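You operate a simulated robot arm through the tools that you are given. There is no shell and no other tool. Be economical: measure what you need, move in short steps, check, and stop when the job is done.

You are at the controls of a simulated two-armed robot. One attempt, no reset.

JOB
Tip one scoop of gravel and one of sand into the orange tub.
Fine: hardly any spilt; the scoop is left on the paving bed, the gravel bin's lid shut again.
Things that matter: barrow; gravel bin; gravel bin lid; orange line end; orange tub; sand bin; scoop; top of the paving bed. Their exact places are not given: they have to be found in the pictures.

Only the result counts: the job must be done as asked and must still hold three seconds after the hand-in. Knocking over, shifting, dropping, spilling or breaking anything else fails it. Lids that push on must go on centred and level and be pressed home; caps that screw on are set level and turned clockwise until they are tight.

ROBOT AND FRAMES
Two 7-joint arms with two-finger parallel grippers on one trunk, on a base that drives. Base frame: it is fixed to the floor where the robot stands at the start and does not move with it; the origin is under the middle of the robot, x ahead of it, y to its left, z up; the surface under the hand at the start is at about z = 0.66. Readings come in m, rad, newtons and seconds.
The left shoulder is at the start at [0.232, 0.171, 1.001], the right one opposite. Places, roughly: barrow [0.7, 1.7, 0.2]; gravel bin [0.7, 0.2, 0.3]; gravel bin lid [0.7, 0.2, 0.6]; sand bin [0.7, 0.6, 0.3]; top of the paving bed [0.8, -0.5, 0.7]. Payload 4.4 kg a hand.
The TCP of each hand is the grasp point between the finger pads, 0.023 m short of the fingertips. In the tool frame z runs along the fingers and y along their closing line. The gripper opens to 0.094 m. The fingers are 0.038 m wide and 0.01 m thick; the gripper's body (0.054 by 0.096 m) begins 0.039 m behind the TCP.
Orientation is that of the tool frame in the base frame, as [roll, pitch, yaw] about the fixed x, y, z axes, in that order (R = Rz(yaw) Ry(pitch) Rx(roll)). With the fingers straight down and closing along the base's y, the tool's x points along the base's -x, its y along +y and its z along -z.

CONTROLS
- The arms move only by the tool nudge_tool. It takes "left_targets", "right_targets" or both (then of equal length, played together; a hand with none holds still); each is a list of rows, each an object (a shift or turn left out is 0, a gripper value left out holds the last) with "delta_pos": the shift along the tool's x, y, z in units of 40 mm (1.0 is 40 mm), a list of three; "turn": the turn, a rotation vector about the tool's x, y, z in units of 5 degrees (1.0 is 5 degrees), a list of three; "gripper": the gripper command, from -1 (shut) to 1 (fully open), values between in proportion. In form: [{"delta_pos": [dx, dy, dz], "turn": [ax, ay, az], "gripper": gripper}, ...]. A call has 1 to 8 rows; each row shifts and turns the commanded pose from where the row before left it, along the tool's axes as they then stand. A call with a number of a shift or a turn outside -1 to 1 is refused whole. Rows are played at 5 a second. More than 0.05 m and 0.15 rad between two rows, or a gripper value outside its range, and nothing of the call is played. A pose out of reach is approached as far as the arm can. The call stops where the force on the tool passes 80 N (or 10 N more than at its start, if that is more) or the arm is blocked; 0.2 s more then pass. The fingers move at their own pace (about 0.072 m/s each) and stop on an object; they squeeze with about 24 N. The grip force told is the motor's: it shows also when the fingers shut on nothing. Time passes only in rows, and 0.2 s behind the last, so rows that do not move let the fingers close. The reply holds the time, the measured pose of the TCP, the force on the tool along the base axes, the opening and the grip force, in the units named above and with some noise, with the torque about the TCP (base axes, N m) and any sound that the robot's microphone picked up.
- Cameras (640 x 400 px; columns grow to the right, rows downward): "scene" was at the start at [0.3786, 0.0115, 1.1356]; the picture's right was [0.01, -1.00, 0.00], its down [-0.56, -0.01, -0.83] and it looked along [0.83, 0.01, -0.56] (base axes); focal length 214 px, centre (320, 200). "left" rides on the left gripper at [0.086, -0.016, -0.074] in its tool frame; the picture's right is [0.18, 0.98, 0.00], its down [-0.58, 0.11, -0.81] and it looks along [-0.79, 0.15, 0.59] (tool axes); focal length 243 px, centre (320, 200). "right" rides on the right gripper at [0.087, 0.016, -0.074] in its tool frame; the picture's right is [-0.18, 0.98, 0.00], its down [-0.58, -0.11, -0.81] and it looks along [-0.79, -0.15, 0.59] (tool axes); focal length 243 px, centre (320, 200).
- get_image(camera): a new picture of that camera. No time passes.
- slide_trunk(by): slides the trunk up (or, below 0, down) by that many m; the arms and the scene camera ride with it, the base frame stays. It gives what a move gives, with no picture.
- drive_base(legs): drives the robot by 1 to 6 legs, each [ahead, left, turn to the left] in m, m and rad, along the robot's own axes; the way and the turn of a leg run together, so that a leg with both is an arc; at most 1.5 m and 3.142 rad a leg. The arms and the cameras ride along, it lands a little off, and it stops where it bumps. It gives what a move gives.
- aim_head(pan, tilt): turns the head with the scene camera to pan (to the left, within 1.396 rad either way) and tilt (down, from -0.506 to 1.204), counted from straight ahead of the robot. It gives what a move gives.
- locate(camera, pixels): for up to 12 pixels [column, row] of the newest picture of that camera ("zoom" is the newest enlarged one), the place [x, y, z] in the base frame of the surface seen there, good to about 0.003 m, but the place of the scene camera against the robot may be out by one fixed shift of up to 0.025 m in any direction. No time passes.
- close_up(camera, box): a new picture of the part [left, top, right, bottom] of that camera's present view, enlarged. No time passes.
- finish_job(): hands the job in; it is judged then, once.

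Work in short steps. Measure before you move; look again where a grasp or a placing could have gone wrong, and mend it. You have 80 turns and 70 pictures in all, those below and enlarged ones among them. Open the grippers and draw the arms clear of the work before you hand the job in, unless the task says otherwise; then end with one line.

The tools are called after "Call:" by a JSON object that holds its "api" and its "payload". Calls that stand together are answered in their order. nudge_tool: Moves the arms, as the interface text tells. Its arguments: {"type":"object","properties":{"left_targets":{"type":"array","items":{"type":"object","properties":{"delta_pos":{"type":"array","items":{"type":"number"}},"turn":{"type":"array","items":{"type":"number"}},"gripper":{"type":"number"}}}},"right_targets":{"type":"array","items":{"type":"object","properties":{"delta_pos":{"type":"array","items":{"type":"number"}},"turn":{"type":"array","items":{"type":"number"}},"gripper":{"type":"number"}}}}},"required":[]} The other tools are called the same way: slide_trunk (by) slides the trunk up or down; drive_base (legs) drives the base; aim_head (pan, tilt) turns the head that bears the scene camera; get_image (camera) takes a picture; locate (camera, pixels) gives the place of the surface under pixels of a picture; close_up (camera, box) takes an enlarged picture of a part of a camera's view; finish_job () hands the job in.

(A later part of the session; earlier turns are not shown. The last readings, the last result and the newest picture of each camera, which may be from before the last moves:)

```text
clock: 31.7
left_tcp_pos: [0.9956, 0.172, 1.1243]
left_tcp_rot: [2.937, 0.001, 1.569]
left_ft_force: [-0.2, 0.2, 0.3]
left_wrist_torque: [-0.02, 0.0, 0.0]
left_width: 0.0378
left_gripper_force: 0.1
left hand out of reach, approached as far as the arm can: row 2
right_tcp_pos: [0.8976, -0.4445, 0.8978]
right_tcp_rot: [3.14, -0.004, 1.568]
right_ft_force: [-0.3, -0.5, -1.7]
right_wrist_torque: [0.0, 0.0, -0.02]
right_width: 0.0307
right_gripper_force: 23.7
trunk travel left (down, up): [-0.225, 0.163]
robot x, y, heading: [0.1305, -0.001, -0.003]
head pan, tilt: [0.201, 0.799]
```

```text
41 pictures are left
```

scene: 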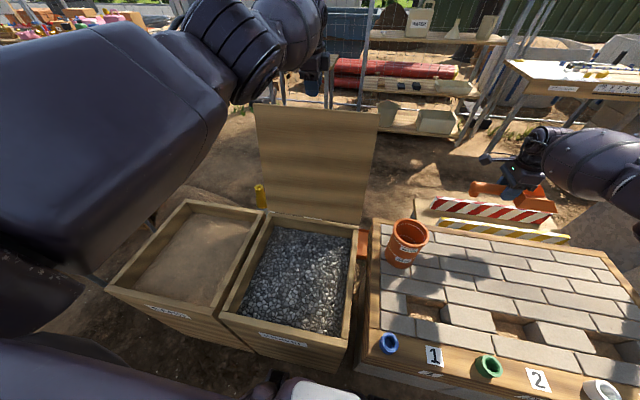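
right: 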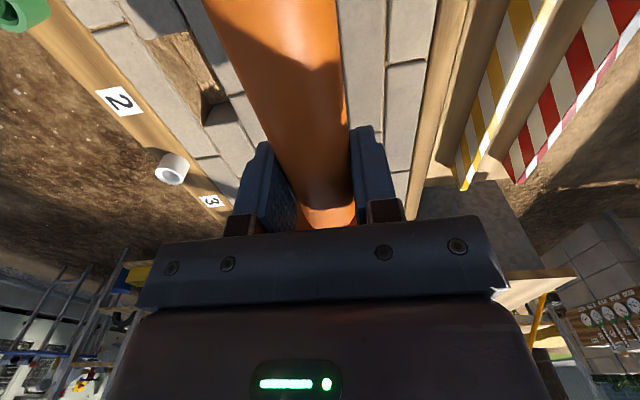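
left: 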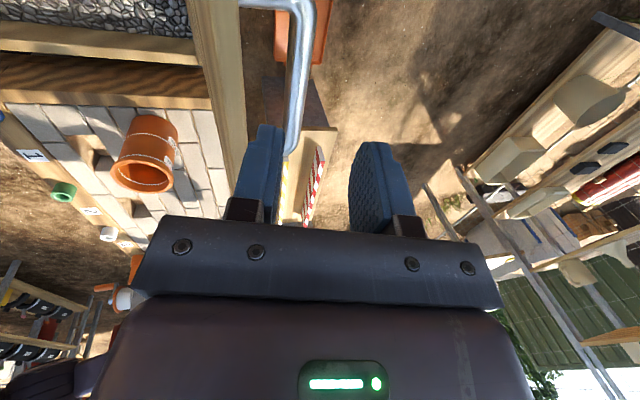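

The lid stays open on its own. I raise the trunk 0.06 so the left hand clears the lid edge, then retract it back and left.

Call:
{"api": "slide_trunk", "payload": {"by": 0.07}}

Call:
{"api": "nudge_tool", "payload": {"left_targets": [{"delta_pos": [0.3, -0.9, 0]}, {"delta_pos": [0.6, -0.9, 0]}, {"delta_pos": [0.6, -0.9, 0], "turn": [0.6, 0, 0]}, {"delta_pos": [0.6, -0.9, 0], "turn": [0.6, 0, 0]}, {"delta_pos": [0.8, -0.9, 0], "turn": [0.6, 0, 0]}, {"delta_pos": [0.8, -0.9, 0], "turn": [0.6, 0, 0]}, {"delta_pos": [0.8, -0.9, 0]}, {"delta_pos": [0.8, -0.9, 0]}]}}

Call:
{"api": "get_image", "payload": {"camera": "scene"}}

```text
clock: 32.7
left_tcp_pos: [0.9711, 0.175, 1.2851]
left_tcp_rot: [2.819, -0.001, 1.568]
left_ft_force: [0.4, 0.7, -0.8]
left_wrist_torque: [0.01, 0.0, -0.04]
left_width: 0.038
left_gripper_force: 0.1
right_tcp_pos: [0.8999, -0.4429, 1.0025]
right_tcp_rot: [3.095, -0.001, 1.573]
right_ft_force: [0.6, 1.0, -1.6]
right_wrist_torque: [-0.01, 0.02, -0.04]
right_width: 0.0307
right_gripper_force: 24.0
trunk travel left (down, up): [-0.295, 0.093]
robot x, y, heading: [0.1332, 0.0002, -0.001]
head pan, tilt: [0.201, 0.799]
```

```text
clock: 34.5
left_tcp_pos: [0.9246, 0.3931, 1.2642]
left_tcp_rot: [3.027, 0.003, 1.569]
left_ft_force: [-0.2, -0.1, 0.4]
left_wrist_torque: [-0.01, 0.0, 0.02]
left_width: 0.0374
left_gripper_force: 0.0
left hand out of reach, approached as far as the arm can: row 1, 2, 3, 4, 5, 6, 7, 8
right_tcp_pos: [0.8984, -0.4426, 1.0056]
right_tcp_rot: [3.09, 0.0, 1.57]
right_ft_force: [-0.3, 0.2, -1.6]
right_wrist_torque: [-0.03, 0.01, 0.01]
right_width: 0.0306
right_gripper_force: 24.1
trunk travel left (down, up): [-0.295, 0.093]
robot x, y, heading: [0.1316, -0.0013, 0.002]
head pan, tilt: [0.201, 0.799]
```

```text
40 pictures are left
```

scene: 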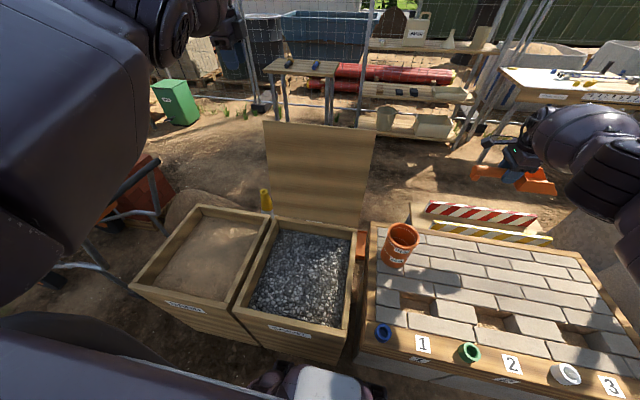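

The lid holds. I carry on retracting the left hand to the left and back.

Call:
{"api": "nudge_tool", "payload": {"left_targets": [{"delta_pos": [0.9, -0.5, 0]}, {"delta_pos": [0.9, -0.8, 0]}, {"delta_pos": [0, -1, 0.2]}, {"delta_pos": [0, -1, 0.2]}, {"delta_pos": [0, -1, 0.2]}, {"delta_pos": [0, -1, 0.2]}, {"delta_pos": [0, -1, 0.2]}, {"delta_pos": [0, -1, 0.2]}]}}

Call:
{"api": "slide_trunk", "payload": {"by": -0.13}}

Call:
{"api": "get_image", "payload": {"camera": "right"}}

```text
clock: 36.3
left_tcp_pos: [0.8762, 0.5482, 1.2221]
left_tcp_rot: [3.027, 0.001, 1.569]
left_ft_force: [0.5, 0.4, 0.3]
left_wrist_torque: [0.03, 0.02, -0.03]
left_width: 0.0376
left_gripper_force: 0.1
left hand out of reach, approached as far as the arm can: row 1, 2, 3, 4, 5, 6, 7, 8
right_tcp_pos: [0.8982, -0.4441, 1.005]
right_tcp_rot: [3.091, -0.004, 1.57]
right_ft_force: [1.1, -0.8, -1.3]
right_wrist_torque: [0.04, 0.01, -0.02]
right_width: 0.0306
right_gripper_force: 24.0
trunk travel left (down, up): [-0.295, 0.093]
robot x, y, heading: [0.1267, -0.0013, 0.004]
head pan, tilt: [0.201, 0.799]
```

```text
clock: 37.9
left_tcp_pos: [0.9032, 0.5514, 0.9022]
left_tcp_rot: [-2.975, 0.002, 1.568]
left_ft_force: [0.9, 0.9, 0.0]
left_wrist_torque: [-0.01, 0.0, 0.01]
left_width: 0.0376
left_gripper_force: 0.0
right_tcp_pos: [0.8639, -0.4447, 0.6873]
right_tcp_rot: [-2.915, -0.002, 1.572]
right_ft_force: [10.5, -3.6, 16.4]
right_wrist_torque: [-0.18, -0.42, -0.15]
right_width: 0.0298
right_gripper_force: 24.3
trunk travel left (down, up): [-0.165, 0.223]
robot x, y, heading: [0.1269, -0.0016, 0.002]
head pan, tilt: [0.201, 0.799]
```

```text
39 pictures are left
```

right: 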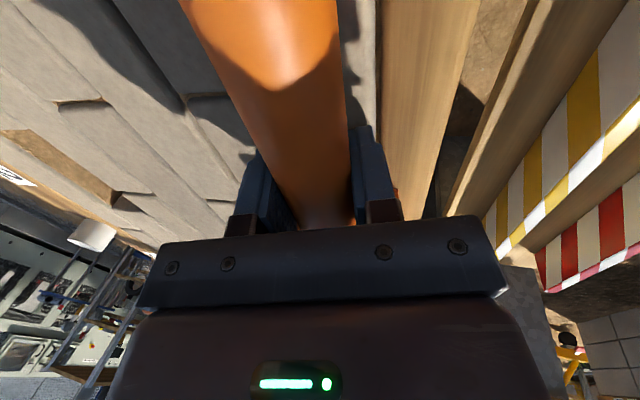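

The slide pitched the torso forward and pressed the scoop on the bed (16 N). I slide back up 0.06, to the height where the torso was level before.

Call:
{"api": "slide_trunk", "payload": {"by": 0.06}}

Call:
{"api": "get_image", "payload": {"camera": "scene"}}

```text
clock: 38.9
left_tcp_pos: [0.8954, 0.5501, 1.063]
left_tcp_rot: [-3.129, 0.001, 1.569]
left_ft_force: [-0.3, -0.6, 1.0]
left_wrist_torque: [0.03, 0.03, 0.0]
left_width: 0.0376
left_gripper_force: 0.0
right_tcp_pos: [0.8896, -0.4438, 0.8442]
right_tcp_rot: [-3.063, -0.002, 1.572]
right_ft_force: [-0.1, -0.9, -2.0]
right_wrist_torque: [0.0, 0.03, -0.02]
right_width: 0.03
right_gripper_force: 24.5
trunk travel left (down, up): [-0.225, 0.163]
robot x, y, heading: [0.1294, -0.0001, -0.0]
head pan, tilt: [0.201, 0.799]
```

```text
38 pictures are left
```

scene: 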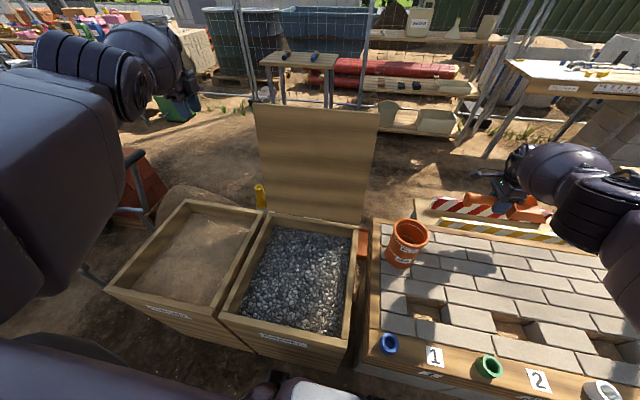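

Torso is back. I check the scoop in the right hand and undo the 4.5° hand tilt.

Call:
{"api": "nudge_tool", "payload": {"right_targets": [{"delta_pos": [0.3, -0.5, -0.9], "turn": [-0.9, 0, 0]}, {"delta_pos": [0.3, -0.5, -0.9]}], "left_targets": [{"delta_pos": [0, -0.8, -0.5]}, {"delta_pos": [0, -0.8, -0.5]}]}}

Call:
{"api": "get_image", "payload": {"camera": "right"}}

Call:
{"api": "aim_head", "payload": {"pan": -0.4, "tilt": 0.8}}

Call:
{"api": "get_image", "payload": {"camera": "scene"}}

```text
clock: 39.5
left_tcp_pos: [0.8791, 0.5743, 1.1087]
left_tcp_rot: [-3.129, 0.003, 1.568]
left_ft_force: [-0.6, -0.1, -0.5]
left_wrist_torque: [0.02, 0.02, -0.01]
left_width: 0.0378
left_gripper_force: 0.0
left hand out of reach, approached as far as the arm can: row 1, 2
right_tcp_pos: [0.9171, -0.4396, 0.9043]
right_tcp_rot: [3.138, -0.005, 1.569]
right_ft_force: [-0.1, 0.8, -1.3]
right_wrist_torque: [-0.02, -0.03, -0.02]
right_width: 0.0298
right_gripper_force: 24.2
right hand out of reach, approached as far as the arm can: row 1, 2
trunk travel left (down, up): [-0.225, 0.163]
robot x, y, heading: [0.1331, -0.0002, -0.003]
head pan, tilt: [0.201, 0.799]
```

```text
37 pictures are left
```

right: 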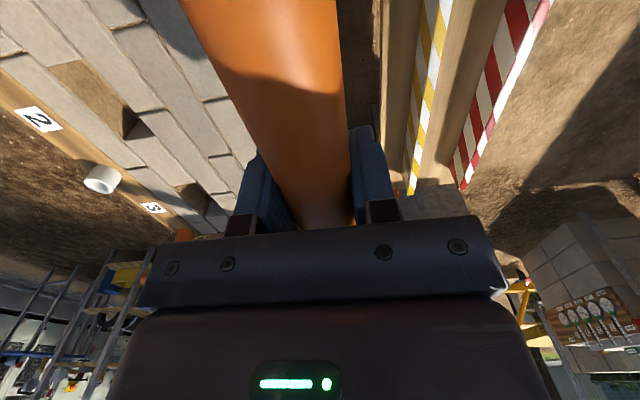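

```text
clock: 40.5
left_tcp_pos: [0.8816, 0.5733, 1.1061]
left_tcp_rot: [-3.131, 0.002, 1.57]
left_ft_force: [-0.5, 1.4, 0.1]
left_wrist_torque: [0.02, -0.04, 0.0]
left_width: 0.0375
left_gripper_force: 0.0
right_tcp_pos: [0.9189, -0.44, 0.9036]
right_tcp_rot: [3.139, -0.004, 1.57]
right_ft_force: [0.7, -1.2, -2.1]
right_wrist_torque: [-0.01, -0.01, 0.0]
right_width: 0.0297
right_gripper_force: 24.2
trunk travel left (down, up): [-0.225, 0.163]
robot x, y, heading: [0.1307, 0.0041, 0.003]
head pan, tilt: [-0.4, 0.799]
```

```text
36 pictures are left
```

scene: 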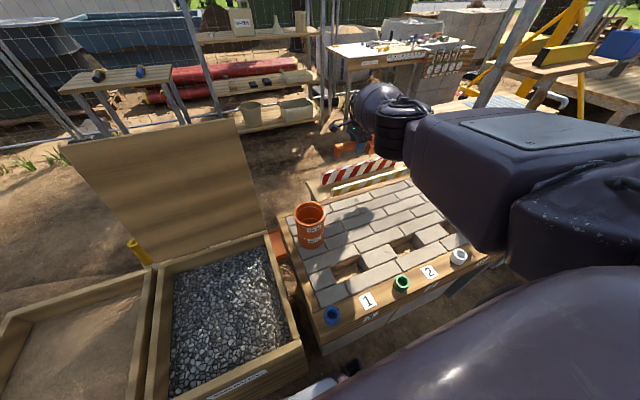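

Scoop remains held, but the right arm is at its reach limit, so I bring it inward and up first, away from the tub.

Call:
{"api": "nudge_tool", "payload": {"right_targets": [{"delta_pos": [0, -1, -0.3]}, {"delta_pos": [0, -1, -0.3]}, {"delta_pos": [0, -1, -0.3]}, {"delta_pos": [0, -1, -0.3]}, {"delta_pos": [0, -1, -0.3]}, {"delta_pos": [0.5, -0.8, -0.3]}, {"delta_pos": [1, -0.5, -0.3]}, {"delta_pos": [1, 0, 0]}], "left_targets": [{"delta_pos": [0, -1, 0]}, {"delta_pos": [0, -1, 0]}, {"delta_pos": [0, -1, 0]}, {"delta_pos": [0.5, -1, 0]}, {"delta_pos": [0.5, -1, 0]}, {"delta_pos": [0.5, -1, 0]}, {"delta_pos": [0.5, -1, 0]}, {"delta_pos": [0.5, -1, 0]}]}}

```text
clock: 42.3
left_tcp_pos: [0.716, 0.7811, 1.1207]
left_tcp_rot: [-3.131, 0.002, 1.568]
left_ft_force: [-0.1, -0.7, -0.7]
left_wrist_torque: [-0.02, 0.0, 0.0]
left_width: 0.0377
left_gripper_force: 0.1
left hand out of reach, approached as far as the arm can: row 1, 2, 3, 4, 5, 6, 7, 8
right_tcp_pos: [0.9234, -0.4318, 0.9236]
right_tcp_rot: [3.138, -0.005, 1.571]
right_ft_force: [0.1, 0.6, -0.9]
right_wrist_torque: [0.01, -0.02, -0.01]
right_width: 0.0299
right_gripper_force: 24.3
right hand out of reach, approached as far as the arm can: row 1, 2, 3, 4, 5, 6, 7, 8
trunk travel left (down, up): [-0.225, 0.163]
robot x, y, heading: [0.1267, -0.0045, -0.003]
head pan, tilt: [-0.4, 0.799]
```

Both arms seem stuck at a singular pose. I test which directions free the right arm with small single-axis rows.

Call:
{"api": "nudge_tool", "payload": {"right_targets": [{"delta_pos": [0, 0, 0.5]}, {"delta_pos": [0, 0, 0.5]}, {"turn": [0, 0, -1]}, {"turn": [0, 0, -1]}, {"delta_pos": [0, -0.7, 0]}, {"delta_pos": [0, -0.7, 0]}], "left_targets": [{"delta_pos": [0, 0, 0.5]}, {"delta_pos": [0, 0, 0.5]}, {"turn": [0, 0, -1]}, {"turn": [0, 0, -1]}, {"delta_pos": [0, -0.7, 0]}, {"delta_pos": [0, -0.7, 0]}]}}

```text
clock: 43.7
left_tcp_pos: [0.6879, 0.8054, 1.0852]
left_tcp_rot: [-3.129, 0.0, 1.743]
left_ft_force: [0.9, 0.9, 0.2]
left_wrist_torque: [0.0, 0.02, -0.01]
left_width: 0.0377
left_gripper_force: 0.0
left hand out of reach, approached as far as the arm can: row 5, 6
right_tcp_pos: [0.9067, -0.4528, 0.8703]
right_tcp_rot: [3.141, -0.001, 1.745]
right_ft_force: [1.3, -1.4, -1.6]
right_wrist_torque: [0.0, 0.01, -0.03]
right_width: 0.0299
right_gripper_force: 23.5
right hand out of reach, approached as far as the arm can: row 2, 5, 6
trunk travel left (down, up): [-0.225, 0.163]
robot x, y, heading: [0.1292, 0.002, 0.003]
head pan, tilt: [-0.4, 0.799]
```

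Vertical and yaw moves work, pure inward ones don't. I yaw the right hand back toward its natural orientation while pulling inward, with the left likewise.

Call:
{"api": "nudge_tool", "payload": {"right_targets": [{"turn": [0, 0, -1]}, {"turn": [0, 0, -1]}, {"turn": [0, 0, -1]}, {"turn": [0, 0, -1]}, {"turn": [0, 0, -1]}, {"turn": [0, 0, -1]}, {"delta_pos": [0.5, -0.5, 0]}, {"delta_pos": [0.5, -0.5, 0]}], "left_targets": [{"turn": [0, 0, -1]}, {"turn": [0, 0, -1]}, {"turn": [0, 0, -1]}, {"turn": [0, 0, -1]}, {"turn": [0, 0, -1]}, {"turn": [0, 0, -1]}, {"delta_pos": [0.5, -0.5, 0]}, {"delta_pos": [0.5, -0.5, 0]}]}}

Call:
{"api": "aim_head", "payload": {"pan": -0.9, "tilt": 0.5}}

Call:
{"api": "get_image", "payload": {"camera": "scene"}}

```text
clock: 45.5
left_tcp_pos: [0.6475, 0.8331, 1.0858]
left_tcp_rot: [-3.131, -0.006, 2.268]
left_ft_force: [-0.2, -0.7, 0.3]
left_wrist_torque: [0.01, 0.03, -0.02]
left_width: 0.0375
left_gripper_force: 0.1
left hand out of reach, approached as far as the arm can: row 7, 8
right_tcp_pos: [0.8971, -0.4615, 0.8556]
right_tcp_rot: [3.139, -0.002, 2.269]
right_ft_force: [-0.6, -0.3, -1.7]
right_wrist_torque: [0.01, -0.01, -0.01]
right_width: 0.0295
right_gripper_force: 24.0
right hand out of reach, approached as far as the arm can: row 7, 8
trunk travel left (down, up): [-0.225, 0.163]
robot x, y, heading: [0.1313, -0.0033, 0.0]
head pan, tilt: [-0.4, 0.799]
```

```text
clock: 46.5
left_tcp_pos: [0.6499, 0.8328, 1.085]
left_tcp_rot: [-3.133, -0.004, 2.267]
left_ft_force: [0.3, 0.4, -0.5]
left_wrist_torque: [-0.01, 0.01, 0.0]
left_width: 0.0377
left_gripper_force: 0.1
right_tcp_pos: [0.8978, -0.4635, 0.8554]
right_tcp_rot: [3.138, -0.002, 2.268]
right_ft_force: [-0.5, -0.3, -0.4]
right_wrist_torque: [0.01, 0.0, 0.02]
right_width: 0.0297
right_gripper_force: 24.1
trunk travel left (down, up): [-0.225, 0.163]
robot x, y, heading: [0.1296, -0.0008, -0.004]
head pan, tilt: [-0.901, 0.499]
```

```text
35 pictures are left
```

scene: 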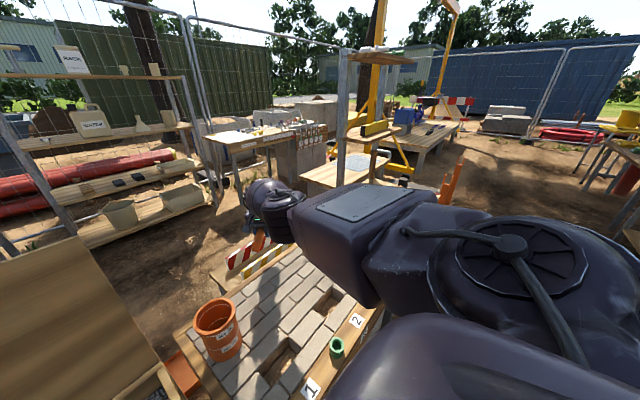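

The right arm looks nearly straight at the elbow, so radial motion has no gradient. I try pure tangential moves (up, then sideways) to bend the elbows.

Call:
{"api": "nudge_tool", "payload": {"right_targets": [{"delta_pos": [0, 0, -0.8]}, {"delta_pos": [0, 0, -0.8]}, {"delta_pos": [0, 0, -0.8]}, {"delta_pos": [0.5, 0.42, 0]}, {"delta_pos": [0.5, 0.42, 0]}, {"delta_pos": [0.5, 0.42, 0]}], "left_targets": [{"delta_pos": [0, 0, -0.8]}, {"delta_pos": [0, 0, -0.8]}, {"delta_pos": [0, 0, -0.8]}, {"delta_pos": [-0.4, 0.5, 0]}, {"delta_pos": [-0.4, 0.5, 0]}, {"delta_pos": [-0.4, 0.5, 0]}]}}

```text
clock: 47.9
left_tcp_pos: [0.6724, 0.8077, 1.1827]
left_tcp_rot: [-3.132, -0.007, 2.267]
left_ft_force: [0.1, -0.6, -0.5]
left_wrist_torque: [-0.02, 0.0, -0.04]
left_width: 0.0376
left_gripper_force: 0.0
left hand out of reach, approached as far as the arm can: row 2, 3, 4, 5, 6
right_tcp_pos: [0.9379, -0.3955, 0.9442]
right_tcp_rot: [3.138, -0.001, 2.268]
right_ft_force: [-0.7, -0.1, 0.0]
right_wrist_torque: [0.0, 0.02, 0.01]
right_width: 0.0297
right_gripper_force: 24.2
right hand out of reach, approached as far as the arm can: row 1, 2, 3, 4, 5, 6
trunk travel left (down, up): [-0.225, 0.163]
robot x, y, heading: [0.1299, 0.0023, 0.0]
head pan, tilt: [-0.901, 0.499]
```

Both arms are pinned on their outer reach. I drive straight back 0.5 m so that everything is clear of bins, bed and tub, and sort the arms out there.

Call:
{"api": "drive_base", "payload": {"legs": [[-0.5, 0, 0]]}}

Call:
{"api": "slide_trunk", "payload": {"by": -0.05}}

```text
clock: 50.8
left_tcp_pos: [0.1759, 0.8068, 1.183]
left_tcp_rot: [-3.133, -0.005, 2.265]
left_ft_force: [0.5, 0.4, 0.3]
left_wrist_torque: [-0.01, -0.02, -0.03]
left_width: 0.0377
left_gripper_force: 0.0
right_tcp_pos: [0.4389, -0.3974, 0.9435]
right_tcp_rot: [3.139, -0.002, 2.265]
right_ft_force: [-1.1, 0.9, -0.8]
right_wrist_torque: [-0.02, 0.0, -0.04]
right_width: 0.0296
right_gripper_force: 24.4
trunk travel left (down, up): [-0.225, 0.163]
robot x, y, heading: [-0.3694, 0.0011, 0.002]
head pan, tilt: [-0.901, 0.499]
```

```text
clock: 51.7
left_tcp_pos: [0.1741, 0.8056, 1.1356]
left_tcp_rot: [-3.138, -0.004, 2.268]
left_ft_force: [-0.7, 0.6, 0.4]
left_wrist_torque: [0.02, -0.04, 0.01]
left_width: 0.0375
left_gripper_force: 0.2
right_tcp_pos: [0.4313, -0.3987, 0.8028]
right_tcp_rot: [-3.046, -0.086, 2.265]
right_ft_force: [0.0, 0.2, -0.2]
right_wrist_torque: [0.02, -0.03, 0.03]
right_width: 0.0299
right_gripper_force: 23.7
trunk travel left (down, up): [-0.175, 0.213]
robot x, y, heading: [-0.3676, 0.002, -0.002]
head pan, tilt: [-0.901, 0.499]
```

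Only the right arm sagged this time, so it may now be off its singular pose. I test inward and upward moves again.

Call:
{"api": "nudge_tool", "payload": {"right_targets": [{"delta_pos": [0.5, -0.5, -0.4]}, {"delta_pos": [0.5, -0.5, -0.4]}, {"delta_pos": [0.5, -0.5, -0.4]}, {"delta_pos": [0.5, -0.5, -0.4]}], "left_targets": [{"delta_pos": [-0.5, -0.5, 0.3]}, {"delta_pos": [-0.5, -0.5, 0.3]}, {"delta_pos": [-0.5, -0.5, 0.3]}, {"delta_pos": [-0.5, -0.5, 0.3]}]}}

```text
clock: 52.7
left_tcp_pos: [0.1645, 0.6934, 1.0854]
left_tcp_rot: [-3.133, -0.007, 2.269]
left_ft_force: [0.0, 0.3, 0.7]
left_wrist_torque: [-0.02, -0.03, 0.0]
left_width: 0.0376
left_gripper_force: 0.1
right_tcp_pos: [0.4372, -0.4122, 0.8369]
right_tcp_rot: [-3.041, -0.09, 2.264]
right_ft_force: [-0.4, 0.1, -0.5]
right_wrist_torque: [0.0, 0.01, -0.01]
right_width: 0.0296
right_gripper_force: 23.6
right hand out of reach, approached as far as the arm can: row 1, 2, 3, 4
trunk travel left (down, up): [-0.175, 0.213]
robot x, y, heading: [-0.3713, -0.0021, -0.003]
head pan, tilt: [-0.901, 0.499]
```

The left arm is free again; the right is still stuck. I back off another 0.2 m and slide a little more to free the right one.

Call:
{"api": "drive_base", "payload": {"legs": [[-0.2, 0, 0]]}}

Call:
{"api": "slide_trunk", "payload": {"by": 0.05}}

Call:
{"api": "nudge_tool", "payload": {"right_targets": [{"delta_pos": [0.5, -0.5, 0]}, {"delta_pos": [0.5, -0.5, 0]}, {"delta_pos": [0.5, -0.5, 0]}]}}

```text
clock: 54.3
left_tcp_pos: [-0.0337, 0.6931, 1.085]
left_tcp_rot: [-3.134, -0.005, 2.264]
left_ft_force: [0.1, 0.2, 0.5]
left_wrist_torque: [-0.02, 0.01, 0.01]
left_width: 0.0375
left_gripper_force: 0.0
right_tcp_pos: [0.2373, -0.4117, 0.8361]
right_tcp_rot: [-3.043, -0.09, 2.26]
right_ft_force: [0.2, 1.1, -0.8]
right_wrist_torque: [0.02, 0.01, 0.0]
right_width: 0.0298
right_gripper_force: 23.9
trunk travel left (down, up): [-0.175, 0.213]
robot x, y, heading: [-0.5672, -0.0004, -0.003]
head pan, tilt: [-0.901, 0.499]
```

```text
clock: 55.2
left_tcp_pos: [-0.0336, 0.6937, 1.1343]
left_tcp_rot: [-3.13, -0.006, 2.264]
left_ft_force: [-0.1, 1.1, -0.4]
left_wrist_torque: [-0.01, 0.0, -0.01]
left_width: 0.0375
left_gripper_force: 0.1
right_tcp_pos: [0.2423, -0.4126, 0.9754]
right_tcp_rot: [-3.138, -0.007, 2.267]
right_ft_force: [0.8, 0.4, -2.2]
right_wrist_torque: [-0.01, 0.05, -0.01]
right_width: 0.0296
right_gripper_force: 24.0
trunk travel left (down, up): [-0.225, 0.163]
robot x, y, heading: [-0.5681, -0.0003, -0.003]
head pan, tilt: [-0.901, 0.499]
```

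```text
clock: 56.0
left_tcp_pos: [-0.0327, 0.6929, 1.1355]
left_tcp_rot: [-3.134, -0.006, 2.262]
left_ft_force: [-0.3, -0.5, -0.1]
left_wrist_torque: [0.01, 0.01, -0.03]
left_width: 0.0376
left_gripper_force: 0.0
right_tcp_pos: [0.2372, -0.4151, 0.9753]
right_tcp_rot: [3.141, -0.009, 2.266]
right_ft_force: [0.4, 0.8, -0.8]
right_wrist_torque: [-0.02, 0.04, 0.02]
right_width: 0.03
right_gripper_force: 23.9
right hand out of reach, approached as far as the arm can: row 1, 2, 3
trunk travel left (down, up): [-0.225, 0.163]
robot x, y, heading: [-0.5665, -0.0008, -0.002]
head pan, tilt: [-0.901, 0.499]
```

Still stuck. I probe with orientation and downward rows to see which are feasible, now that nothing is near.

Call:
{"api": "nudge_tool", "payload": {"right_targets": [{"turn": [0, 0, -1]}, {"turn": [0, 0, -1]}, {"delta_pos": [0, 0, 0.8]}, {"delta_pos": [0, 0, 0.8]}, {"delta_pos": [0, 0, 0.8]}, {"delta_pos": [0, 0, 0.8]}, {"delta_pos": [0.5, -0.5, 0]}, {"delta_pos": [0.5, -0.5, 0]}]}}

Call:
{"api": "nudge_tool", "payload": {"right_targets": [{"turn": [-0.7, 0.7, 0]}, {"turn": [-0.7, 0.7, 0]}, {"turn": [-0.7, 0.7, 0]}, {"turn": [0.7, -0.7, 0]}, {"turn": [0.7, -0.7, 0]}, {"turn": [0.7, -0.7, 0]}, {"turn": [0.7, -0.7, 0]}, {"turn": [0.7, -0.7, 0]}]}}

Call:
{"api": "get_image", "payload": {"camera": "scene"}}

```text
clock: 57.8
left_tcp_pos: [-0.0327, 0.6939, 1.134]
left_tcp_rot: [-3.133, -0.007, 2.262]
left_ft_force: [-0.2, -0.5, 1.0]
left_wrist_torque: [0.0, 0.0, -0.02]
left_width: 0.0377
left_gripper_force: 0.0
right_tcp_pos: [0.1543, -0.4149, 0.8487]
right_tcp_rot: [3.141, -0.005, 2.439]
right_ft_force: [0.5, -0.4, -0.7]
right_wrist_torque: [0.0, 0.0, 0.05]
right_width: 0.0298
right_gripper_force: 24.3
right hand out of reach, approached as far as the arm can: row 3, 4, 5, 6
trunk travel left (down, up): [-0.225, 0.163]
robot x, y, heading: [-0.5676, -0.0008, -0.004]
head pan, tilt: [-0.901, 0.499]
```

```text
clock: 59.6
left_tcp_pos: [-0.0313, 0.6933, 1.1345]
left_tcp_rot: [-3.134, -0.005, 2.263]
left_ft_force: [0.0, -0.3, -1.2]
left_wrist_torque: [0.02, -0.01, 0.04]
left_width: 0.0375
left_gripper_force: 0.0
right_tcp_pos: [0.1551, -0.4143, 0.8478]
right_tcp_rot: [-3.015, 0.116, 2.448]
right_ft_force: [-0.5, 0.2, -0.8]
right_wrist_torque: [-0.03, 0.01, -0.01]
right_width: 0.0299
right_gripper_force: 24.3
trunk travel left (down, up): [-0.225, 0.163]
robot x, y, heading: [-0.5683, 0.0017, -0.006]
head pan, tilt: [-0.901, 0.499]
```

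```text
34 pictures are left
```

scene: 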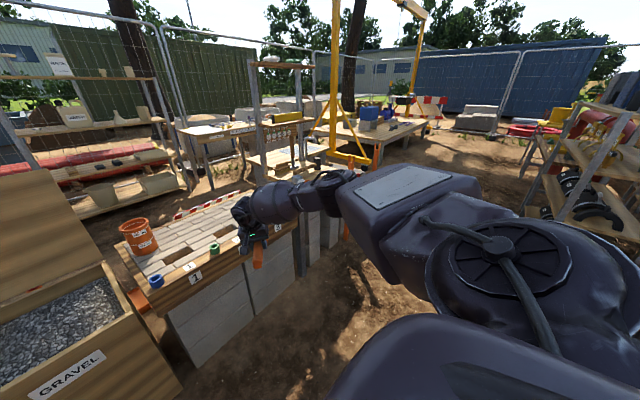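

The right arm is freed (elbow bent, inward rows accepted). I level the hand, yaw it back to nose toward -y and pull in a little; then lower the trunk 0.1 away from everything.

Call:
{"api": "nudge_tool", "payload": {"right_targets": [{"turn": [-0.7, 0.7, 0]}, {"turn": [-0.7, 0.7, 0], "delta_pos": [0.4, 0, -0.4]}, {"turn": [0, 0, 1], "delta_pos": [0.4, -0.3, -0.4]}, {"turn": [0, 0, 1], "delta_pos": [0.4, -0.3, -0.4]}, {"turn": [0, 0, 1], "delta_pos": [0.4, -0.3, -0.4]}, {"turn": [0, 0, 1]}, {"turn": [0, 0, 1]}, {"turn": [0, 0, 1]}]}}

Call:
{"api": "nudge_tool", "payload": {"right_targets": [{"turn": [0, 0, 1]}, {"turn": [0, 0, 1]}, {"turn": [0, 0, 1]}, {"turn": [0, 0, 1]}]}}

Call:
{"api": "slide_trunk", "payload": {"by": -0.05}}

Call:
{"api": "get_image", "payload": {"camera": "right"}}

```text
clock: 61.4
left_tcp_pos: [-0.0328, 0.6931, 1.1345]
left_tcp_rot: [-3.133, -0.006, 2.263]
left_ft_force: [0.4, -0.2, 0.1]
left_wrist_torque: [0.01, 0.03, 0.0]
left_width: 0.0377
left_gripper_force: 0.1
right_tcp_pos: [0.0849, -0.3953, 0.9111]
right_tcp_rot: [-3.139, -0.005, 1.915]
right_ft_force: [0.0, 0.6, -1.9]
right_wrist_torque: [0.03, 0.02, -0.04]
right_width: 0.0298
right_gripper_force: 24.0
trunk travel left (down, up): [-0.225, 0.163]
robot x, y, heading: [-0.5669, 0.0005, -0.004]
head pan, tilt: [-0.901, 0.499]
```

```text
clock: 62.4
left_tcp_pos: [-0.0333, 0.6946, 1.1341]
left_tcp_rot: [-3.134, -0.004, 2.265]
left_ft_force: [0.8, 0.7, -0.3]
left_wrist_torque: [0.02, 0.03, -0.04]
left_width: 0.0376
left_gripper_force: 0.1
right_tcp_pos: [0.0845, -0.3942, 0.911]
right_tcp_rot: [-3.14, -0.004, 1.567]
right_ft_force: [0.3, -0.3, -0.7]
right_wrist_torque: [0.01, 0.0, -0.01]
right_width: 0.0297
right_gripper_force: 24.2
trunk travel left (down, up): [-0.225, 0.163]
robot x, y, heading: [-0.5693, -0.0034, -0.003]
head pan, tilt: [-0.901, 0.499]
```

```text
clock: 63.4
left_tcp_pos: [-0.0346, 0.6931, 1.0868]
left_tcp_rot: [-3.134, -0.004, 2.265]
left_ft_force: [-0.4, 0.0, 0.0]
left_wrist_torque: [-0.01, 0.0, 0.04]
left_width: 0.0374
left_gripper_force: 0.1
right_tcp_pos: [0.083, -0.3952, 0.8631]
right_tcp_rot: [-3.141, -0.003, 1.566]
right_ft_force: [-0.6, -0.4, -0.9]
right_wrist_torque: [-0.02, 0.0, 0.01]
right_width: 0.0299
right_gripper_force: 23.8
trunk travel left (down, up): [-0.175, 0.213]
robot x, y, heading: [-0.569, 0.001, -0.002]
head pan, tilt: [-0.901, 0.499]
```

```text
33 pictures are left
```

right: 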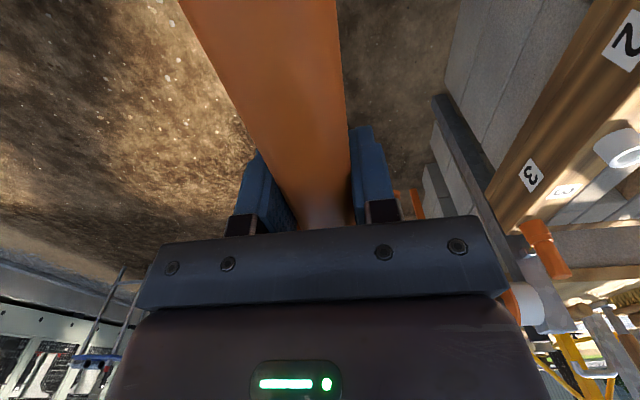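

Slides behave rigidly again. I measure the handle's slope in the hand to see if the scoop slipped.

Call:
{"api": "locate", "payload": {"camera": "right", "pixels": [[258, 5], [265, 30], [280, 80], [295, 130], [308, 180], [318, 215]]}}

Call:
{"api": "aim_head", "payload": {"pan": -0.55, "tilt": 0.75}}

Call:
{"api": "close_up", "payload": {"camera": "scene", "box": [200, 100, 440, 340]}}

```text
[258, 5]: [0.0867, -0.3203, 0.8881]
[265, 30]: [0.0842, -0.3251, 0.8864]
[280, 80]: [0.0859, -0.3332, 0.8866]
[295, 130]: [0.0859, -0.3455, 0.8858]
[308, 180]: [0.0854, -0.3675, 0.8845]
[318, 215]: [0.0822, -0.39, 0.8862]
```

```text
clock: 64.2
left_tcp_pos: [-0.0331, 0.6939, 1.0851]
left_tcp_rot: [-3.133, -0.008, 2.262]
left_ft_force: [-0.4, -0.3, -0.9]
left_wrist_torque: [0.04, 0.02, 0.01]
left_width: 0.0375
left_gripper_force: 0.1
right_tcp_pos: [0.0844, -0.3952, 0.8611]
right_tcp_rot: [-3.138, -0.004, 1.568]
right_ft_force: [-0.3, -0.3, -1.2]
right_wrist_torque: [0.01, 0.01, 0.0]
right_width: 0.0297
right_gripper_force: 23.7
trunk travel left (down, up): [-0.175, 0.213]
robot x, y, heading: [-0.5637, 0.0031, -0.003]
head pan, tilt: [-0.55, 0.75]
```

```text
1.67 times, centred on (320, 220) of scene
```

zoom: 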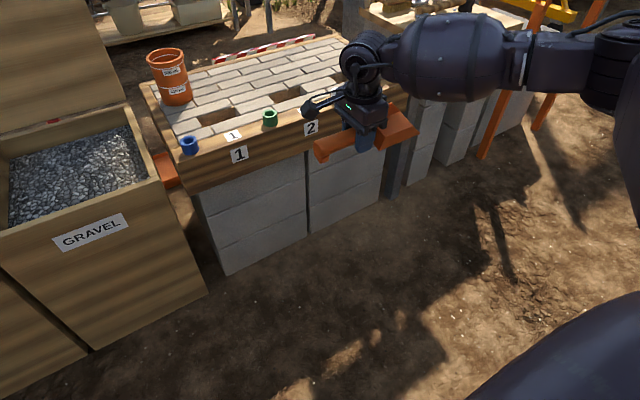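

The scoop has ridden up about 12 mm in the grip but is level and firm. I pull the hand in and up, then drive left 0.3 and ahead 0.63.

Call:
{"api": "nudge_tool", "payload": {"right_targets": [{"delta_pos": [0.3, -0.7, -0.8]}, {"delta_pos": [0.3, -0.7, -0.8]}, {"delta_pos": [0.3, -0.7, -0.8]}, {"delta_pos": [0, -0.5, 0]}]}}

Call:
{"api": "drive_base", "payload": {"legs": [[0, 0.3, 0], [0.63, 0, 0]]}}

Call:
{"api": "aim_head", "payload": {"pan": -0.35, "tilt": 0.95}}

Call:
{"api": "get_image", "payload": {"camera": "scene"}}

```text
clock: 65.2
left_tcp_pos: [-0.0328, 0.6929, 1.0854]
left_tcp_rot: [-3.132, -0.006, 2.264]
left_ft_force: [0.0, 0.7, -0.6]
left_wrist_torque: [0.01, -0.01, 0.02]
left_width: 0.0377
left_gripper_force: 0.1
right_tcp_pos: [-0.0192, -0.3594, 0.9583]
right_tcp_rot: [-3.138, -0.003, 1.566]
right_ft_force: [0.8, -0.1, -2.2]
right_wrist_torque: [0.03, -0.02, -0.03]
right_width: 0.0299
right_gripper_force: 24.3
trunk travel left (down, up): [-0.175, 0.213]
robot x, y, heading: [-0.5674, 0.0038, 0.001]
head pan, tilt: [-0.55, 0.75]
```

```text
clock: 71.5
left_tcp_pos: [0.5968, 0.9855, 1.0853]
left_tcp_rot: [-3.132, -0.007, 2.261]
left_ft_force: [0.1, -0.6, -0.2]
left_wrist_torque: [0.0, 0.03, -0.01]
left_width: 0.0374
left_gripper_force: 0.1
right_tcp_pos: [0.6062, -0.0663, 0.9578]
right_tcp_rot: [-3.136, -0.003, 1.564]
right_ft_force: [-0.3, -0.3, -1.1]
right_wrist_torque: [0.02, 0.01, -0.01]
right_width: 0.0296
right_gripper_force: 24.1
trunk travel left (down, up): [-0.175, 0.213]
robot x, y, heading: [0.0601, 0.2917, -0.01]
head pan, tilt: [-0.55, 0.75]
```

```text
clock: 72.2
left_tcp_pos: [0.5976, 0.9852, 1.085]
left_tcp_rot: [-3.133, -0.006, 2.261]
left_ft_force: [-0.5, -0.3, 0.9]
left_wrist_torque: [0.01, 0.01, 0.0]
left_width: 0.0377
left_gripper_force: 0.2
right_tcp_pos: [0.6052, -0.0671, 0.9575]
right_tcp_rot: [-3.137, -0.004, 1.563]
right_ft_force: [-0.2, 0.0, -0.7]
right_wrist_torque: [0.0, 0.0, 0.03]
right_width: 0.0294
right_gripper_force: 24.2
trunk travel left (down, up): [-0.175, 0.213]
robot x, y, heading: [0.0599, 0.2961, -0.011]
head pan, tilt: [-0.351, 0.949]
```

```text
31 pictures are left
```

scene: 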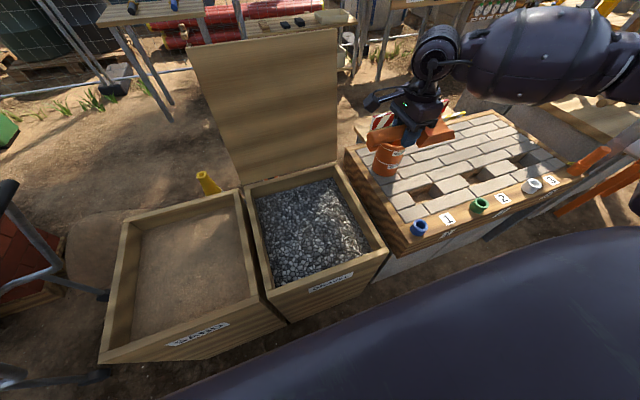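

Base is at (0.06, 0.296) and the view is clear. I measure the gravel, sand, bin walls and tub.

Call:
{"api": "locate", "payload": {"camera": "scene", "pixels": [[300, 210], [275, 260], [345, 250], [330, 190], [255, 225], [360, 215], [190, 260], [150, 300], [215, 220], [388, 250], [280, 283], [400, 130]]}}

```text
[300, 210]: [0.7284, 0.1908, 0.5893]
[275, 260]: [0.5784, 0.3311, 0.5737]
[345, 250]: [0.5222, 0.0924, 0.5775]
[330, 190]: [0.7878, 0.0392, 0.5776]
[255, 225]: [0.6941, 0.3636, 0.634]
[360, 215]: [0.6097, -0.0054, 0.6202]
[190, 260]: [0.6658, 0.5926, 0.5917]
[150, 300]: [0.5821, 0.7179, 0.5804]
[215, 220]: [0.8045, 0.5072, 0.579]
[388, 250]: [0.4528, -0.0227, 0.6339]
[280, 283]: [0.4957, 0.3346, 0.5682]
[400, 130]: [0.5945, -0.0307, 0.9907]
```

Gravel top is at z≈0.573 (corrected), the rim at 0.62, and the interior spans y 0.01–0.345, x 0.48–0.83. I move the scoop over the bin's left part and tip its nose down 30°.

Call:
{"api": "nudge_tool", "payload": {"right_targets": [{"delta_pos": [1, 0.05, 0.45]}, {"delta_pos": [1, 0.05, 0.45]}, {"delta_pos": [1, 0.05, 0.45]}, {"delta_pos": [1, 0.05, 0.45]}, {"delta_pos": [1, 0.05, 0.45]}, {"delta_pos": [1, 0.05, 0.45]}, {"delta_pos": [1, 0.05, 0.45]}, {"delta_pos": [1, 0.05, 0.45]}]}}

Call:
{"api": "nudge_tool", "payload": {"right_targets": [{"delta_pos": [0.3625, 0, 0.47], "turn": [0, 1, 0]}, {"delta_pos": [0.32, 0, 0.5], "turn": [0, 1, 0]}, {"delta_pos": [0.275, 0, 0.526], "turn": [0, 1, 0]}, {"delta_pos": [0.228, 0, 0.548], "turn": [0, 1, 0]}, {"delta_pos": [0.18, 0, 0.566], "turn": [0, 1, 0]}, {"delta_pos": [0.13, 0, 0.579], "turn": [0, 1, 0]}]}}

Call:
{"api": "get_image", "payload": {"camera": "scene"}}

```text
clock: 74.0
left_tcp_pos: [0.5969, 0.9857, 1.0835]
left_tcp_rot: [-3.132, -0.005, 2.259]
left_ft_force: [0.1, -0.2, -0.4]
left_wrist_torque: [0.01, -0.03, -0.01]
left_width: 0.0377
left_gripper_force: 0.1
right_tcp_pos: [0.624, 0.2547, 0.8152]
right_tcp_rot: [-3.137, -0.003, 1.565]
right_ft_force: [-1.1, 0.2, -1.6]
right_wrist_torque: [0.0, -0.01, 0.03]
right_width: 0.0298
right_gripper_force: 24.2
trunk travel left (down, up): [-0.175, 0.213]
robot x, y, heading: [0.0615, 0.2937, -0.008]
head pan, tilt: [-0.351, 0.949]
```

```text
clock: 75.4
left_tcp_pos: [0.5961, 0.9861, 1.0849]
left_tcp_rot: [-3.132, -0.007, 2.261]
left_ft_force: [-0.4, -0.3, -0.2]
left_wrist_torque: [0.0, -0.02, 0.03]
left_width: 0.0375
left_gripper_force: 0.0
right_tcp_pos: [0.6234, 0.3407, 0.7022]
right_tcp_rot: [-3.136, -0.529, 1.562]
right_ft_force: [-0.2, -0.1, -1.6]
right_wrist_torque: [0.01, 0.0, -0.02]
right_width: 0.0299
right_gripper_force: 23.5
trunk travel left (down, up): [-0.175, 0.213]
robot x, y, heading: [0.0585, 0.2928, -0.013]
head pan, tilt: [-0.351, 0.949]
```

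```text
30 pictures are left
```

scene: 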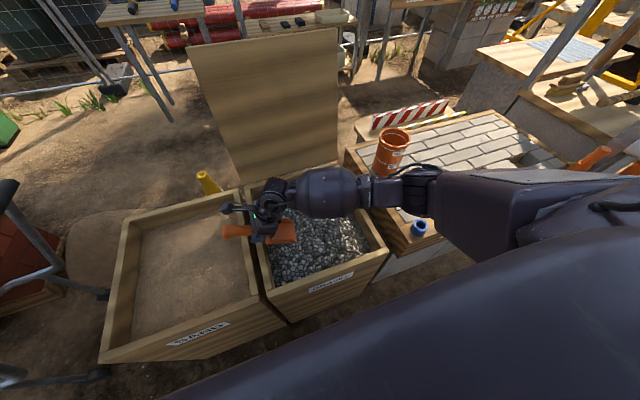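

Pose is as planned. I plunge the nose 4 cm and sweep toward -y while levelling.

Call:
{"api": "nudge_tool", "payload": {"right_targets": [{"delta_pos": [-0.375, 0, 0.65]}, {"delta_pos": [-0.375, 0, 0.65]}, {"delta_pos": [-0.3125, 0, 0.541]}, {"delta_pos": [-0.75, 0, -0.2025], "turn": [0, -1, 0]}, {"delta_pos": [-0.785, 0, -0.09], "turn": [0, -1, 0]}, {"delta_pos": [-0.8, 0, 0], "turn": [0, -1, 0]}, {"delta_pos": [-0.67, 0, 0.08], "turn": [0, -1, 0]}, {"delta_pos": [-0.2, 0, -0.29], "turn": [0, -1, 0]}]}}

Call:
{"api": "get_image", "payload": {"camera": "right"}}

```text
clock: 76.2
left_tcp_pos: [0.5945, 0.9809, 1.0887]
left_tcp_rot: [-3.137, -0.004, 2.255]
left_ft_force: [0.1, 0.2, -1.1]
left_wrist_torque: [0.0, 0.04, -0.02]
left_width: 0.0375
left_gripper_force: 0.0
right_tcp_pos: [0.6225, 0.341, 0.6458]
right_tcp_rot: [-3.138, -0.54, 1.557]
right_ft_force: [-31.0, -31.7, 59.8]
right_wrist_torque: [-0.71, 1.64, 0.43]
right_width: 0.03
right_gripper_force: 24.0
trunk travel left (down, up): [-0.175, 0.213]
robot x, y, heading: [0.0573, 0.2935, -0.009]
head pan, tilt: [-0.351, 0.949]
stopped in row 3 (right hand): the force on the tool passed its limit at 90 N (the readings are from after the stop); the commanded pose is now the measured one
```

```text
29 pictures are left
```

right: 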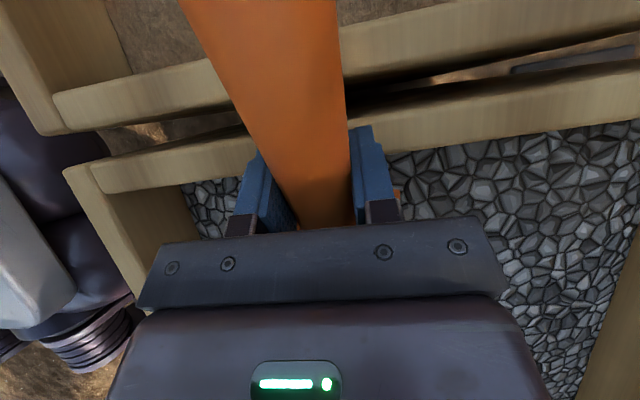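

The fingertips caught the bin's left wall (y≈0.35). I lift, shift 7 cm toward -y and plunge again.

Call:
{"api": "nudge_tool", "payload": {"right_targets": [{"delta_pos": [0.375, 0, -0.65]}, {"delta_pos": [-0.76, 0, -0.44]}, {"delta_pos": [-0.76, 0, -0.44]}, {"delta_pos": [-0.25, 0, 0.433]}, {"delta_pos": [-0.25, 0, 0.433]}, {"delta_pos": [-0.125, 0, 0.2165]}]}}

```text
clock: 77.5
left_tcp_pos: [0.5985, 0.9843, 1.0839]
left_tcp_rot: [-3.132, -0.008, 2.258]
left_ft_force: [0.0, -0.6, -0.2]
left_wrist_torque: [-0.01, -0.01, 0.0]
left_width: 0.0375
left_gripper_force: 0.0
right_tcp_pos: [0.6213, 0.2706, 0.6169]
right_tcp_rot: [-3.131, -0.537, 1.554]
right_ft_force: [-0.4, 0.6, -2.8]
right_wrist_torque: [0.03, 0.03, 0.0]
right_width: 0.0298
right_gripper_force: 24.0
trunk travel left (down, up): [-0.175, 0.213]
robot x, y, heading: [0.0602, 0.293, -0.009]
head pan, tilt: [-0.351, 0.949]
```

No resistance and the nose is about 4 cm under. Now I sweep and level.

Call:
{"api": "nudge_tool", "payload": {"right_targets": [{"delta_pos": [-0.64, 0, -0.14], "turn": [0, -1, 0]}, {"delta_pos": [-0.67, 0, -0.05], "turn": [0, -1, 0]}, {"delta_pos": [-0.68, 0, 0.03], "turn": [0, -1, 0]}, {"delta_pos": [-0.415, 0, 0.09], "turn": [0, -1, 0]}, {"delta_pos": [0, 0, 0], "turn": [0, -1, 0]}, {"delta_pos": [0, 0, 0], "turn": [0, -1, 0]}, {"delta_pos": [0, 0, -0.3], "turn": [0, -1, 0]}, {"delta_pos": [0, 0, -0.4], "turn": [0, -0.6, 0]}]}}

Call:
{"api": "nudge_tool", "payload": {"right_targets": [{"delta_pos": [0, 0, -0.4]}, {"delta_pos": [0, 0, -0.5]}, {"delta_pos": [0, 0, -0.6]}, {"delta_pos": [0, 0, -0.6]}, {"delta_pos": [0, 0, -0.6]}]}}

Call:
{"api": "close_up", "payload": {"camera": "scene", "box": [200, 110, 400, 310]}}

```text
clock: 79.3
left_tcp_pos: [0.5983, 0.9837, 1.0845]
left_tcp_rot: [-3.133, -0.007, 2.256]
left_ft_force: [0.2, 0.2, -0.4]
left_wrist_torque: [-0.01, 0.0, 0.0]
left_width: 0.0376
left_gripper_force: 0.1
right_tcp_pos: [0.6226, 0.1833, 0.608]
right_tcp_rot: [-3.133, 0.13, 1.562]
right_ft_force: [0.5, -0.1, -4.3]
right_wrist_torque: [0.05, -0.04, 0.0]
right_width: 0.0297
right_gripper_force: 24.1
trunk travel left (down, up): [-0.175, 0.213]
robot x, y, heading: [0.0613, 0.2938, -0.012]
head pan, tilt: [-0.351, 0.949]
```

```text
clock: 80.5
left_tcp_pos: [0.5972, 0.9832, 1.0855]
left_tcp_rot: [-3.133, -0.004, 2.257]
left_ft_force: [-0.4, -0.5, -1.4]
left_wrist_torque: [0.0, -0.01, -0.02]
left_width: 0.0377
left_gripper_force: 0.0
right_tcp_pos: [0.6246, 0.1965, 0.7157]
right_tcp_rot: [-3.133, 0.126, 1.559]
right_ft_force: [-0.3, 0.8, -4.0]
right_wrist_torque: [0.07, -0.01, 0.02]
right_width: 0.0298
right_gripper_force: 24.1
trunk travel left (down, up): [-0.175, 0.213]
robot x, y, heading: [0.0608, 0.2927, -0.011]
head pan, tilt: [-0.351, 0.949]
```

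```text
2.00 times, centred on (300, 210) of scene
```

zoom: 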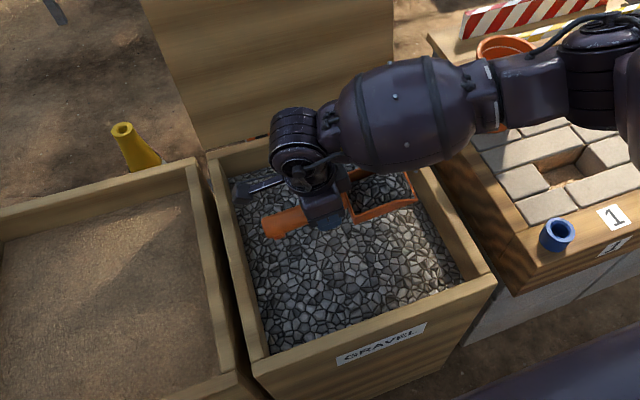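

The weight rose about 3 N and gravel shows in the scoop. I now measure the tub rim precisely with a close-up.

Call:
{"api": "close_up", "payload": {"camera": "scene", "box": [350, 110, 450, 190]}}

```text
5.00 times, centred on (400, 150) of scene
```

zoom: 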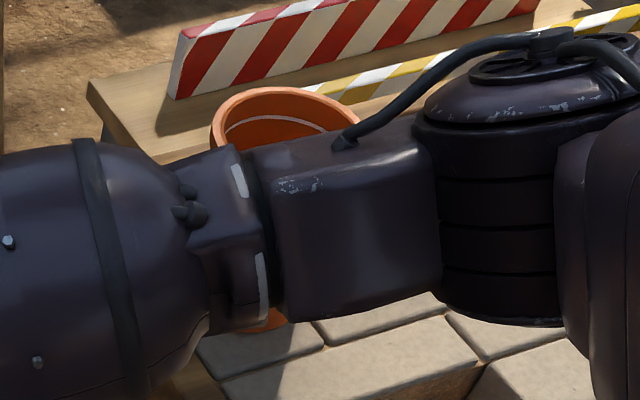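

The arm hides the tub. I raise the loaded scoop level, drive 0.3 m to the right so the dumping pose is well within reach, and look again.

Call:
{"api": "nudge_tool", "payload": {"right_targets": [{"delta_pos": [-0.1, 0, -0.8]}, {"delta_pos": [-0.1, 0, -0.8]}, {"delta_pos": [-0.1, 0, -0.8]}, {"delta_pos": [-0.1, 0, -0.8]}, {"delta_pos": [-0.1, 0, -0.8]}, {"delta_pos": [-0.1, 0, -0.8]}, {"delta_pos": [-0.1, 0, -0.6]}]}}

Call:
{"api": "drive_base", "payload": {"legs": [[0, -0.15, 0], [0, -0.13, 0]]}}

Call:
{"api": "aim_head", "payload": {"pan": -0.2, "tilt": 0.8}}

Call:
{"api": "get_image", "payload": {"camera": "scene"}}

```text
clock: 82.2
left_tcp_pos: [0.598, 0.9831, 1.0865]
left_tcp_rot: [-3.133, -0.007, 2.258]
left_ft_force: [-0.8, -0.4, 0.0]
left_wrist_torque: [-0.01, 0.02, -0.02]
left_width: 0.0376
left_gripper_force: 0.1
right_tcp_pos: [0.626, 0.1968, 0.9353]
right_tcp_rot: [-3.137, 0.126, 1.561]
right_ft_force: [-0.1, -0.3, -4.5]
right_wrist_torque: [0.07, 0.03, -0.01]
right_width: 0.0297
right_gripper_force: 24.0
trunk travel left (down, up): [-0.175, 0.213]
robot x, y, heading: [0.0638, 0.2918, -0.012]
head pan, tilt: [-0.351, 0.949]
```

```text
clock: 85.5
left_tcp_pos: [0.5966, 0.7042, 1.0858]
left_tcp_rot: [-3.133, -0.007, 2.254]
left_ft_force: [-0.1, 0.4, -0.6]
left_wrist_torque: [0.05, 0.0, -0.03]
left_width: 0.0375
left_gripper_force: 0.1
right_tcp_pos: [0.6227, -0.0839, 0.934]
right_tcp_rot: [-3.134, 0.124, 1.56]
right_ft_force: [-0.3, 0.0, -4.5]
right_wrist_torque: [0.04, 0.02, 0.01]
right_width: 0.0296
right_gripper_force: 23.9
trunk travel left (down, up): [-0.175, 0.213]
robot x, y, heading: [0.0551, 0.0174, -0.007]
head pan, tilt: [-0.351, 0.949]
```

```text
clock: 86.2
left_tcp_pos: [0.5956, 0.7038, 1.0841]
left_tcp_rot: [-3.131, -0.007, 2.257]
left_ft_force: [-0.7, -0.3, 0.0]
left_wrist_torque: [0.0, 0.04, -0.02]
left_width: 0.0376
left_gripper_force: 0.0
right_tcp_pos: [0.6233, -0.0829, 0.9332]
right_tcp_rot: [-3.135, 0.128, 1.56]
right_ft_force: [-0.3, -0.2, -4.9]
right_wrist_torque: [0.07, 0.03, 0.01]
right_width: 0.0297
right_gripper_force: 24.0
trunk travel left (down, up): [-0.175, 0.213]
robot x, y, heading: [0.0538, 0.0134, -0.01]
head pan, tilt: [-0.201, 0.799]
```

```text
26 pictures are left
```

scene: 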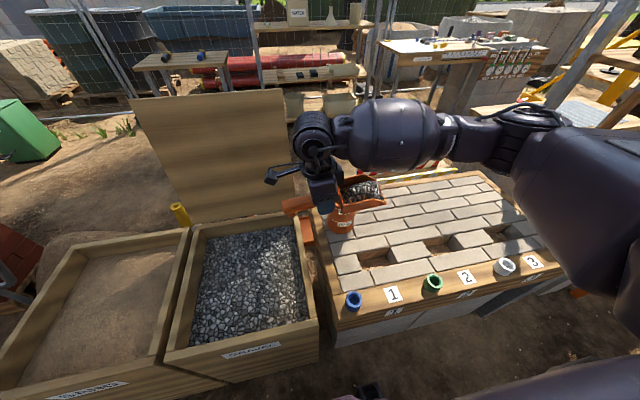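

Gravel is retained in the scoop. The scoop hides the tub here, so I use the right wrist camera.

Call:
{"api": "get_image", "payload": {"camera": "right"}}

```text
25 pictures are left
```

right: 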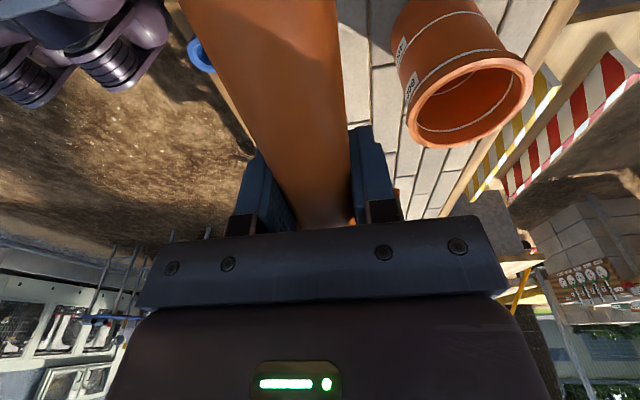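

Excellent view of the tub's rim; I locate points round it.

Call:
{"api": "locate", "payload": {"camera": "right", "pixels": [[407, 105], [409, 120], [440, 148], [470, 145], [500, 128], [525, 100], [530, 75], [515, 60], [480, 58], [440, 70], [420, 125], [460, 110]]}}

```text
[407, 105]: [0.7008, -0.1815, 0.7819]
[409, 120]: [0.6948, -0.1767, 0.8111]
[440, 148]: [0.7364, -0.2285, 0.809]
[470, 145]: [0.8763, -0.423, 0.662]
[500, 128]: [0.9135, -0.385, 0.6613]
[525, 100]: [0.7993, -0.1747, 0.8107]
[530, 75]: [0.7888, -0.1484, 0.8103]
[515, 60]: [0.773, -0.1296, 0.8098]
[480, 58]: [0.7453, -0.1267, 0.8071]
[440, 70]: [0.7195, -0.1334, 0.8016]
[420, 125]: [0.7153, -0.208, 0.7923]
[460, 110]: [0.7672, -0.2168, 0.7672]
```

Rim centre is (0.747,-0.177), outer radius 0.052, z 0.81. I bring the nose to just above the rim, at y≈-0.157, with the scoop still almost level, and check.

Call:
{"api": "nudge_tool", "payload": {"right_targets": [{"delta_pos": [0.36, 0.775, 0.28]}, {"delta_pos": [0.36, 0.775, 0.28]}, {"delta_pos": [0.36, 0.775, 0.28]}, {"delta_pos": [0.36, 0.775, 0.28]}, {"delta_pos": [0, 0, 0.25], "turn": [0, 1, 0]}, {"delta_pos": [0, 0, 0.25], "turn": [0, 1, 0]}, {}]}}

Call:
{"api": "close_up", "payload": {"camera": "scene", "box": [270, 100, 430, 260]}}

```text
clock: 87.8
left_tcp_pos: [0.5964, 0.7031, 1.0849]
left_tcp_rot: [-3.132, -0.006, 2.255]
left_ft_force: [-0.4, 0.3, 0.5]
left_wrist_torque: [0.0, 0.01, 0.01]
left_width: 0.0376
left_gripper_force: 0.2
right_tcp_pos: [0.7464, -0.0342, 0.8618]
right_tcp_rot: [-3.133, -0.049, 1.558]
right_ft_force: [-0.2, 0.0, -4.5]
right_wrist_torque: [0.03, 0.02, 0.0]
right_width: 0.0296
right_gripper_force: 24.0
trunk travel left (down, up): [-0.175, 0.213]
robot x, y, heading: [0.059, 0.0118, -0.01]
head pan, tilt: [-0.201, 0.799]
```

```text
2.50 times, centred on (350, 180) of scene
```

zoom: 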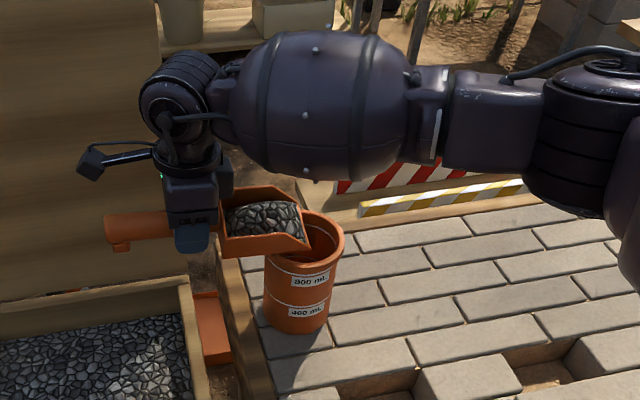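

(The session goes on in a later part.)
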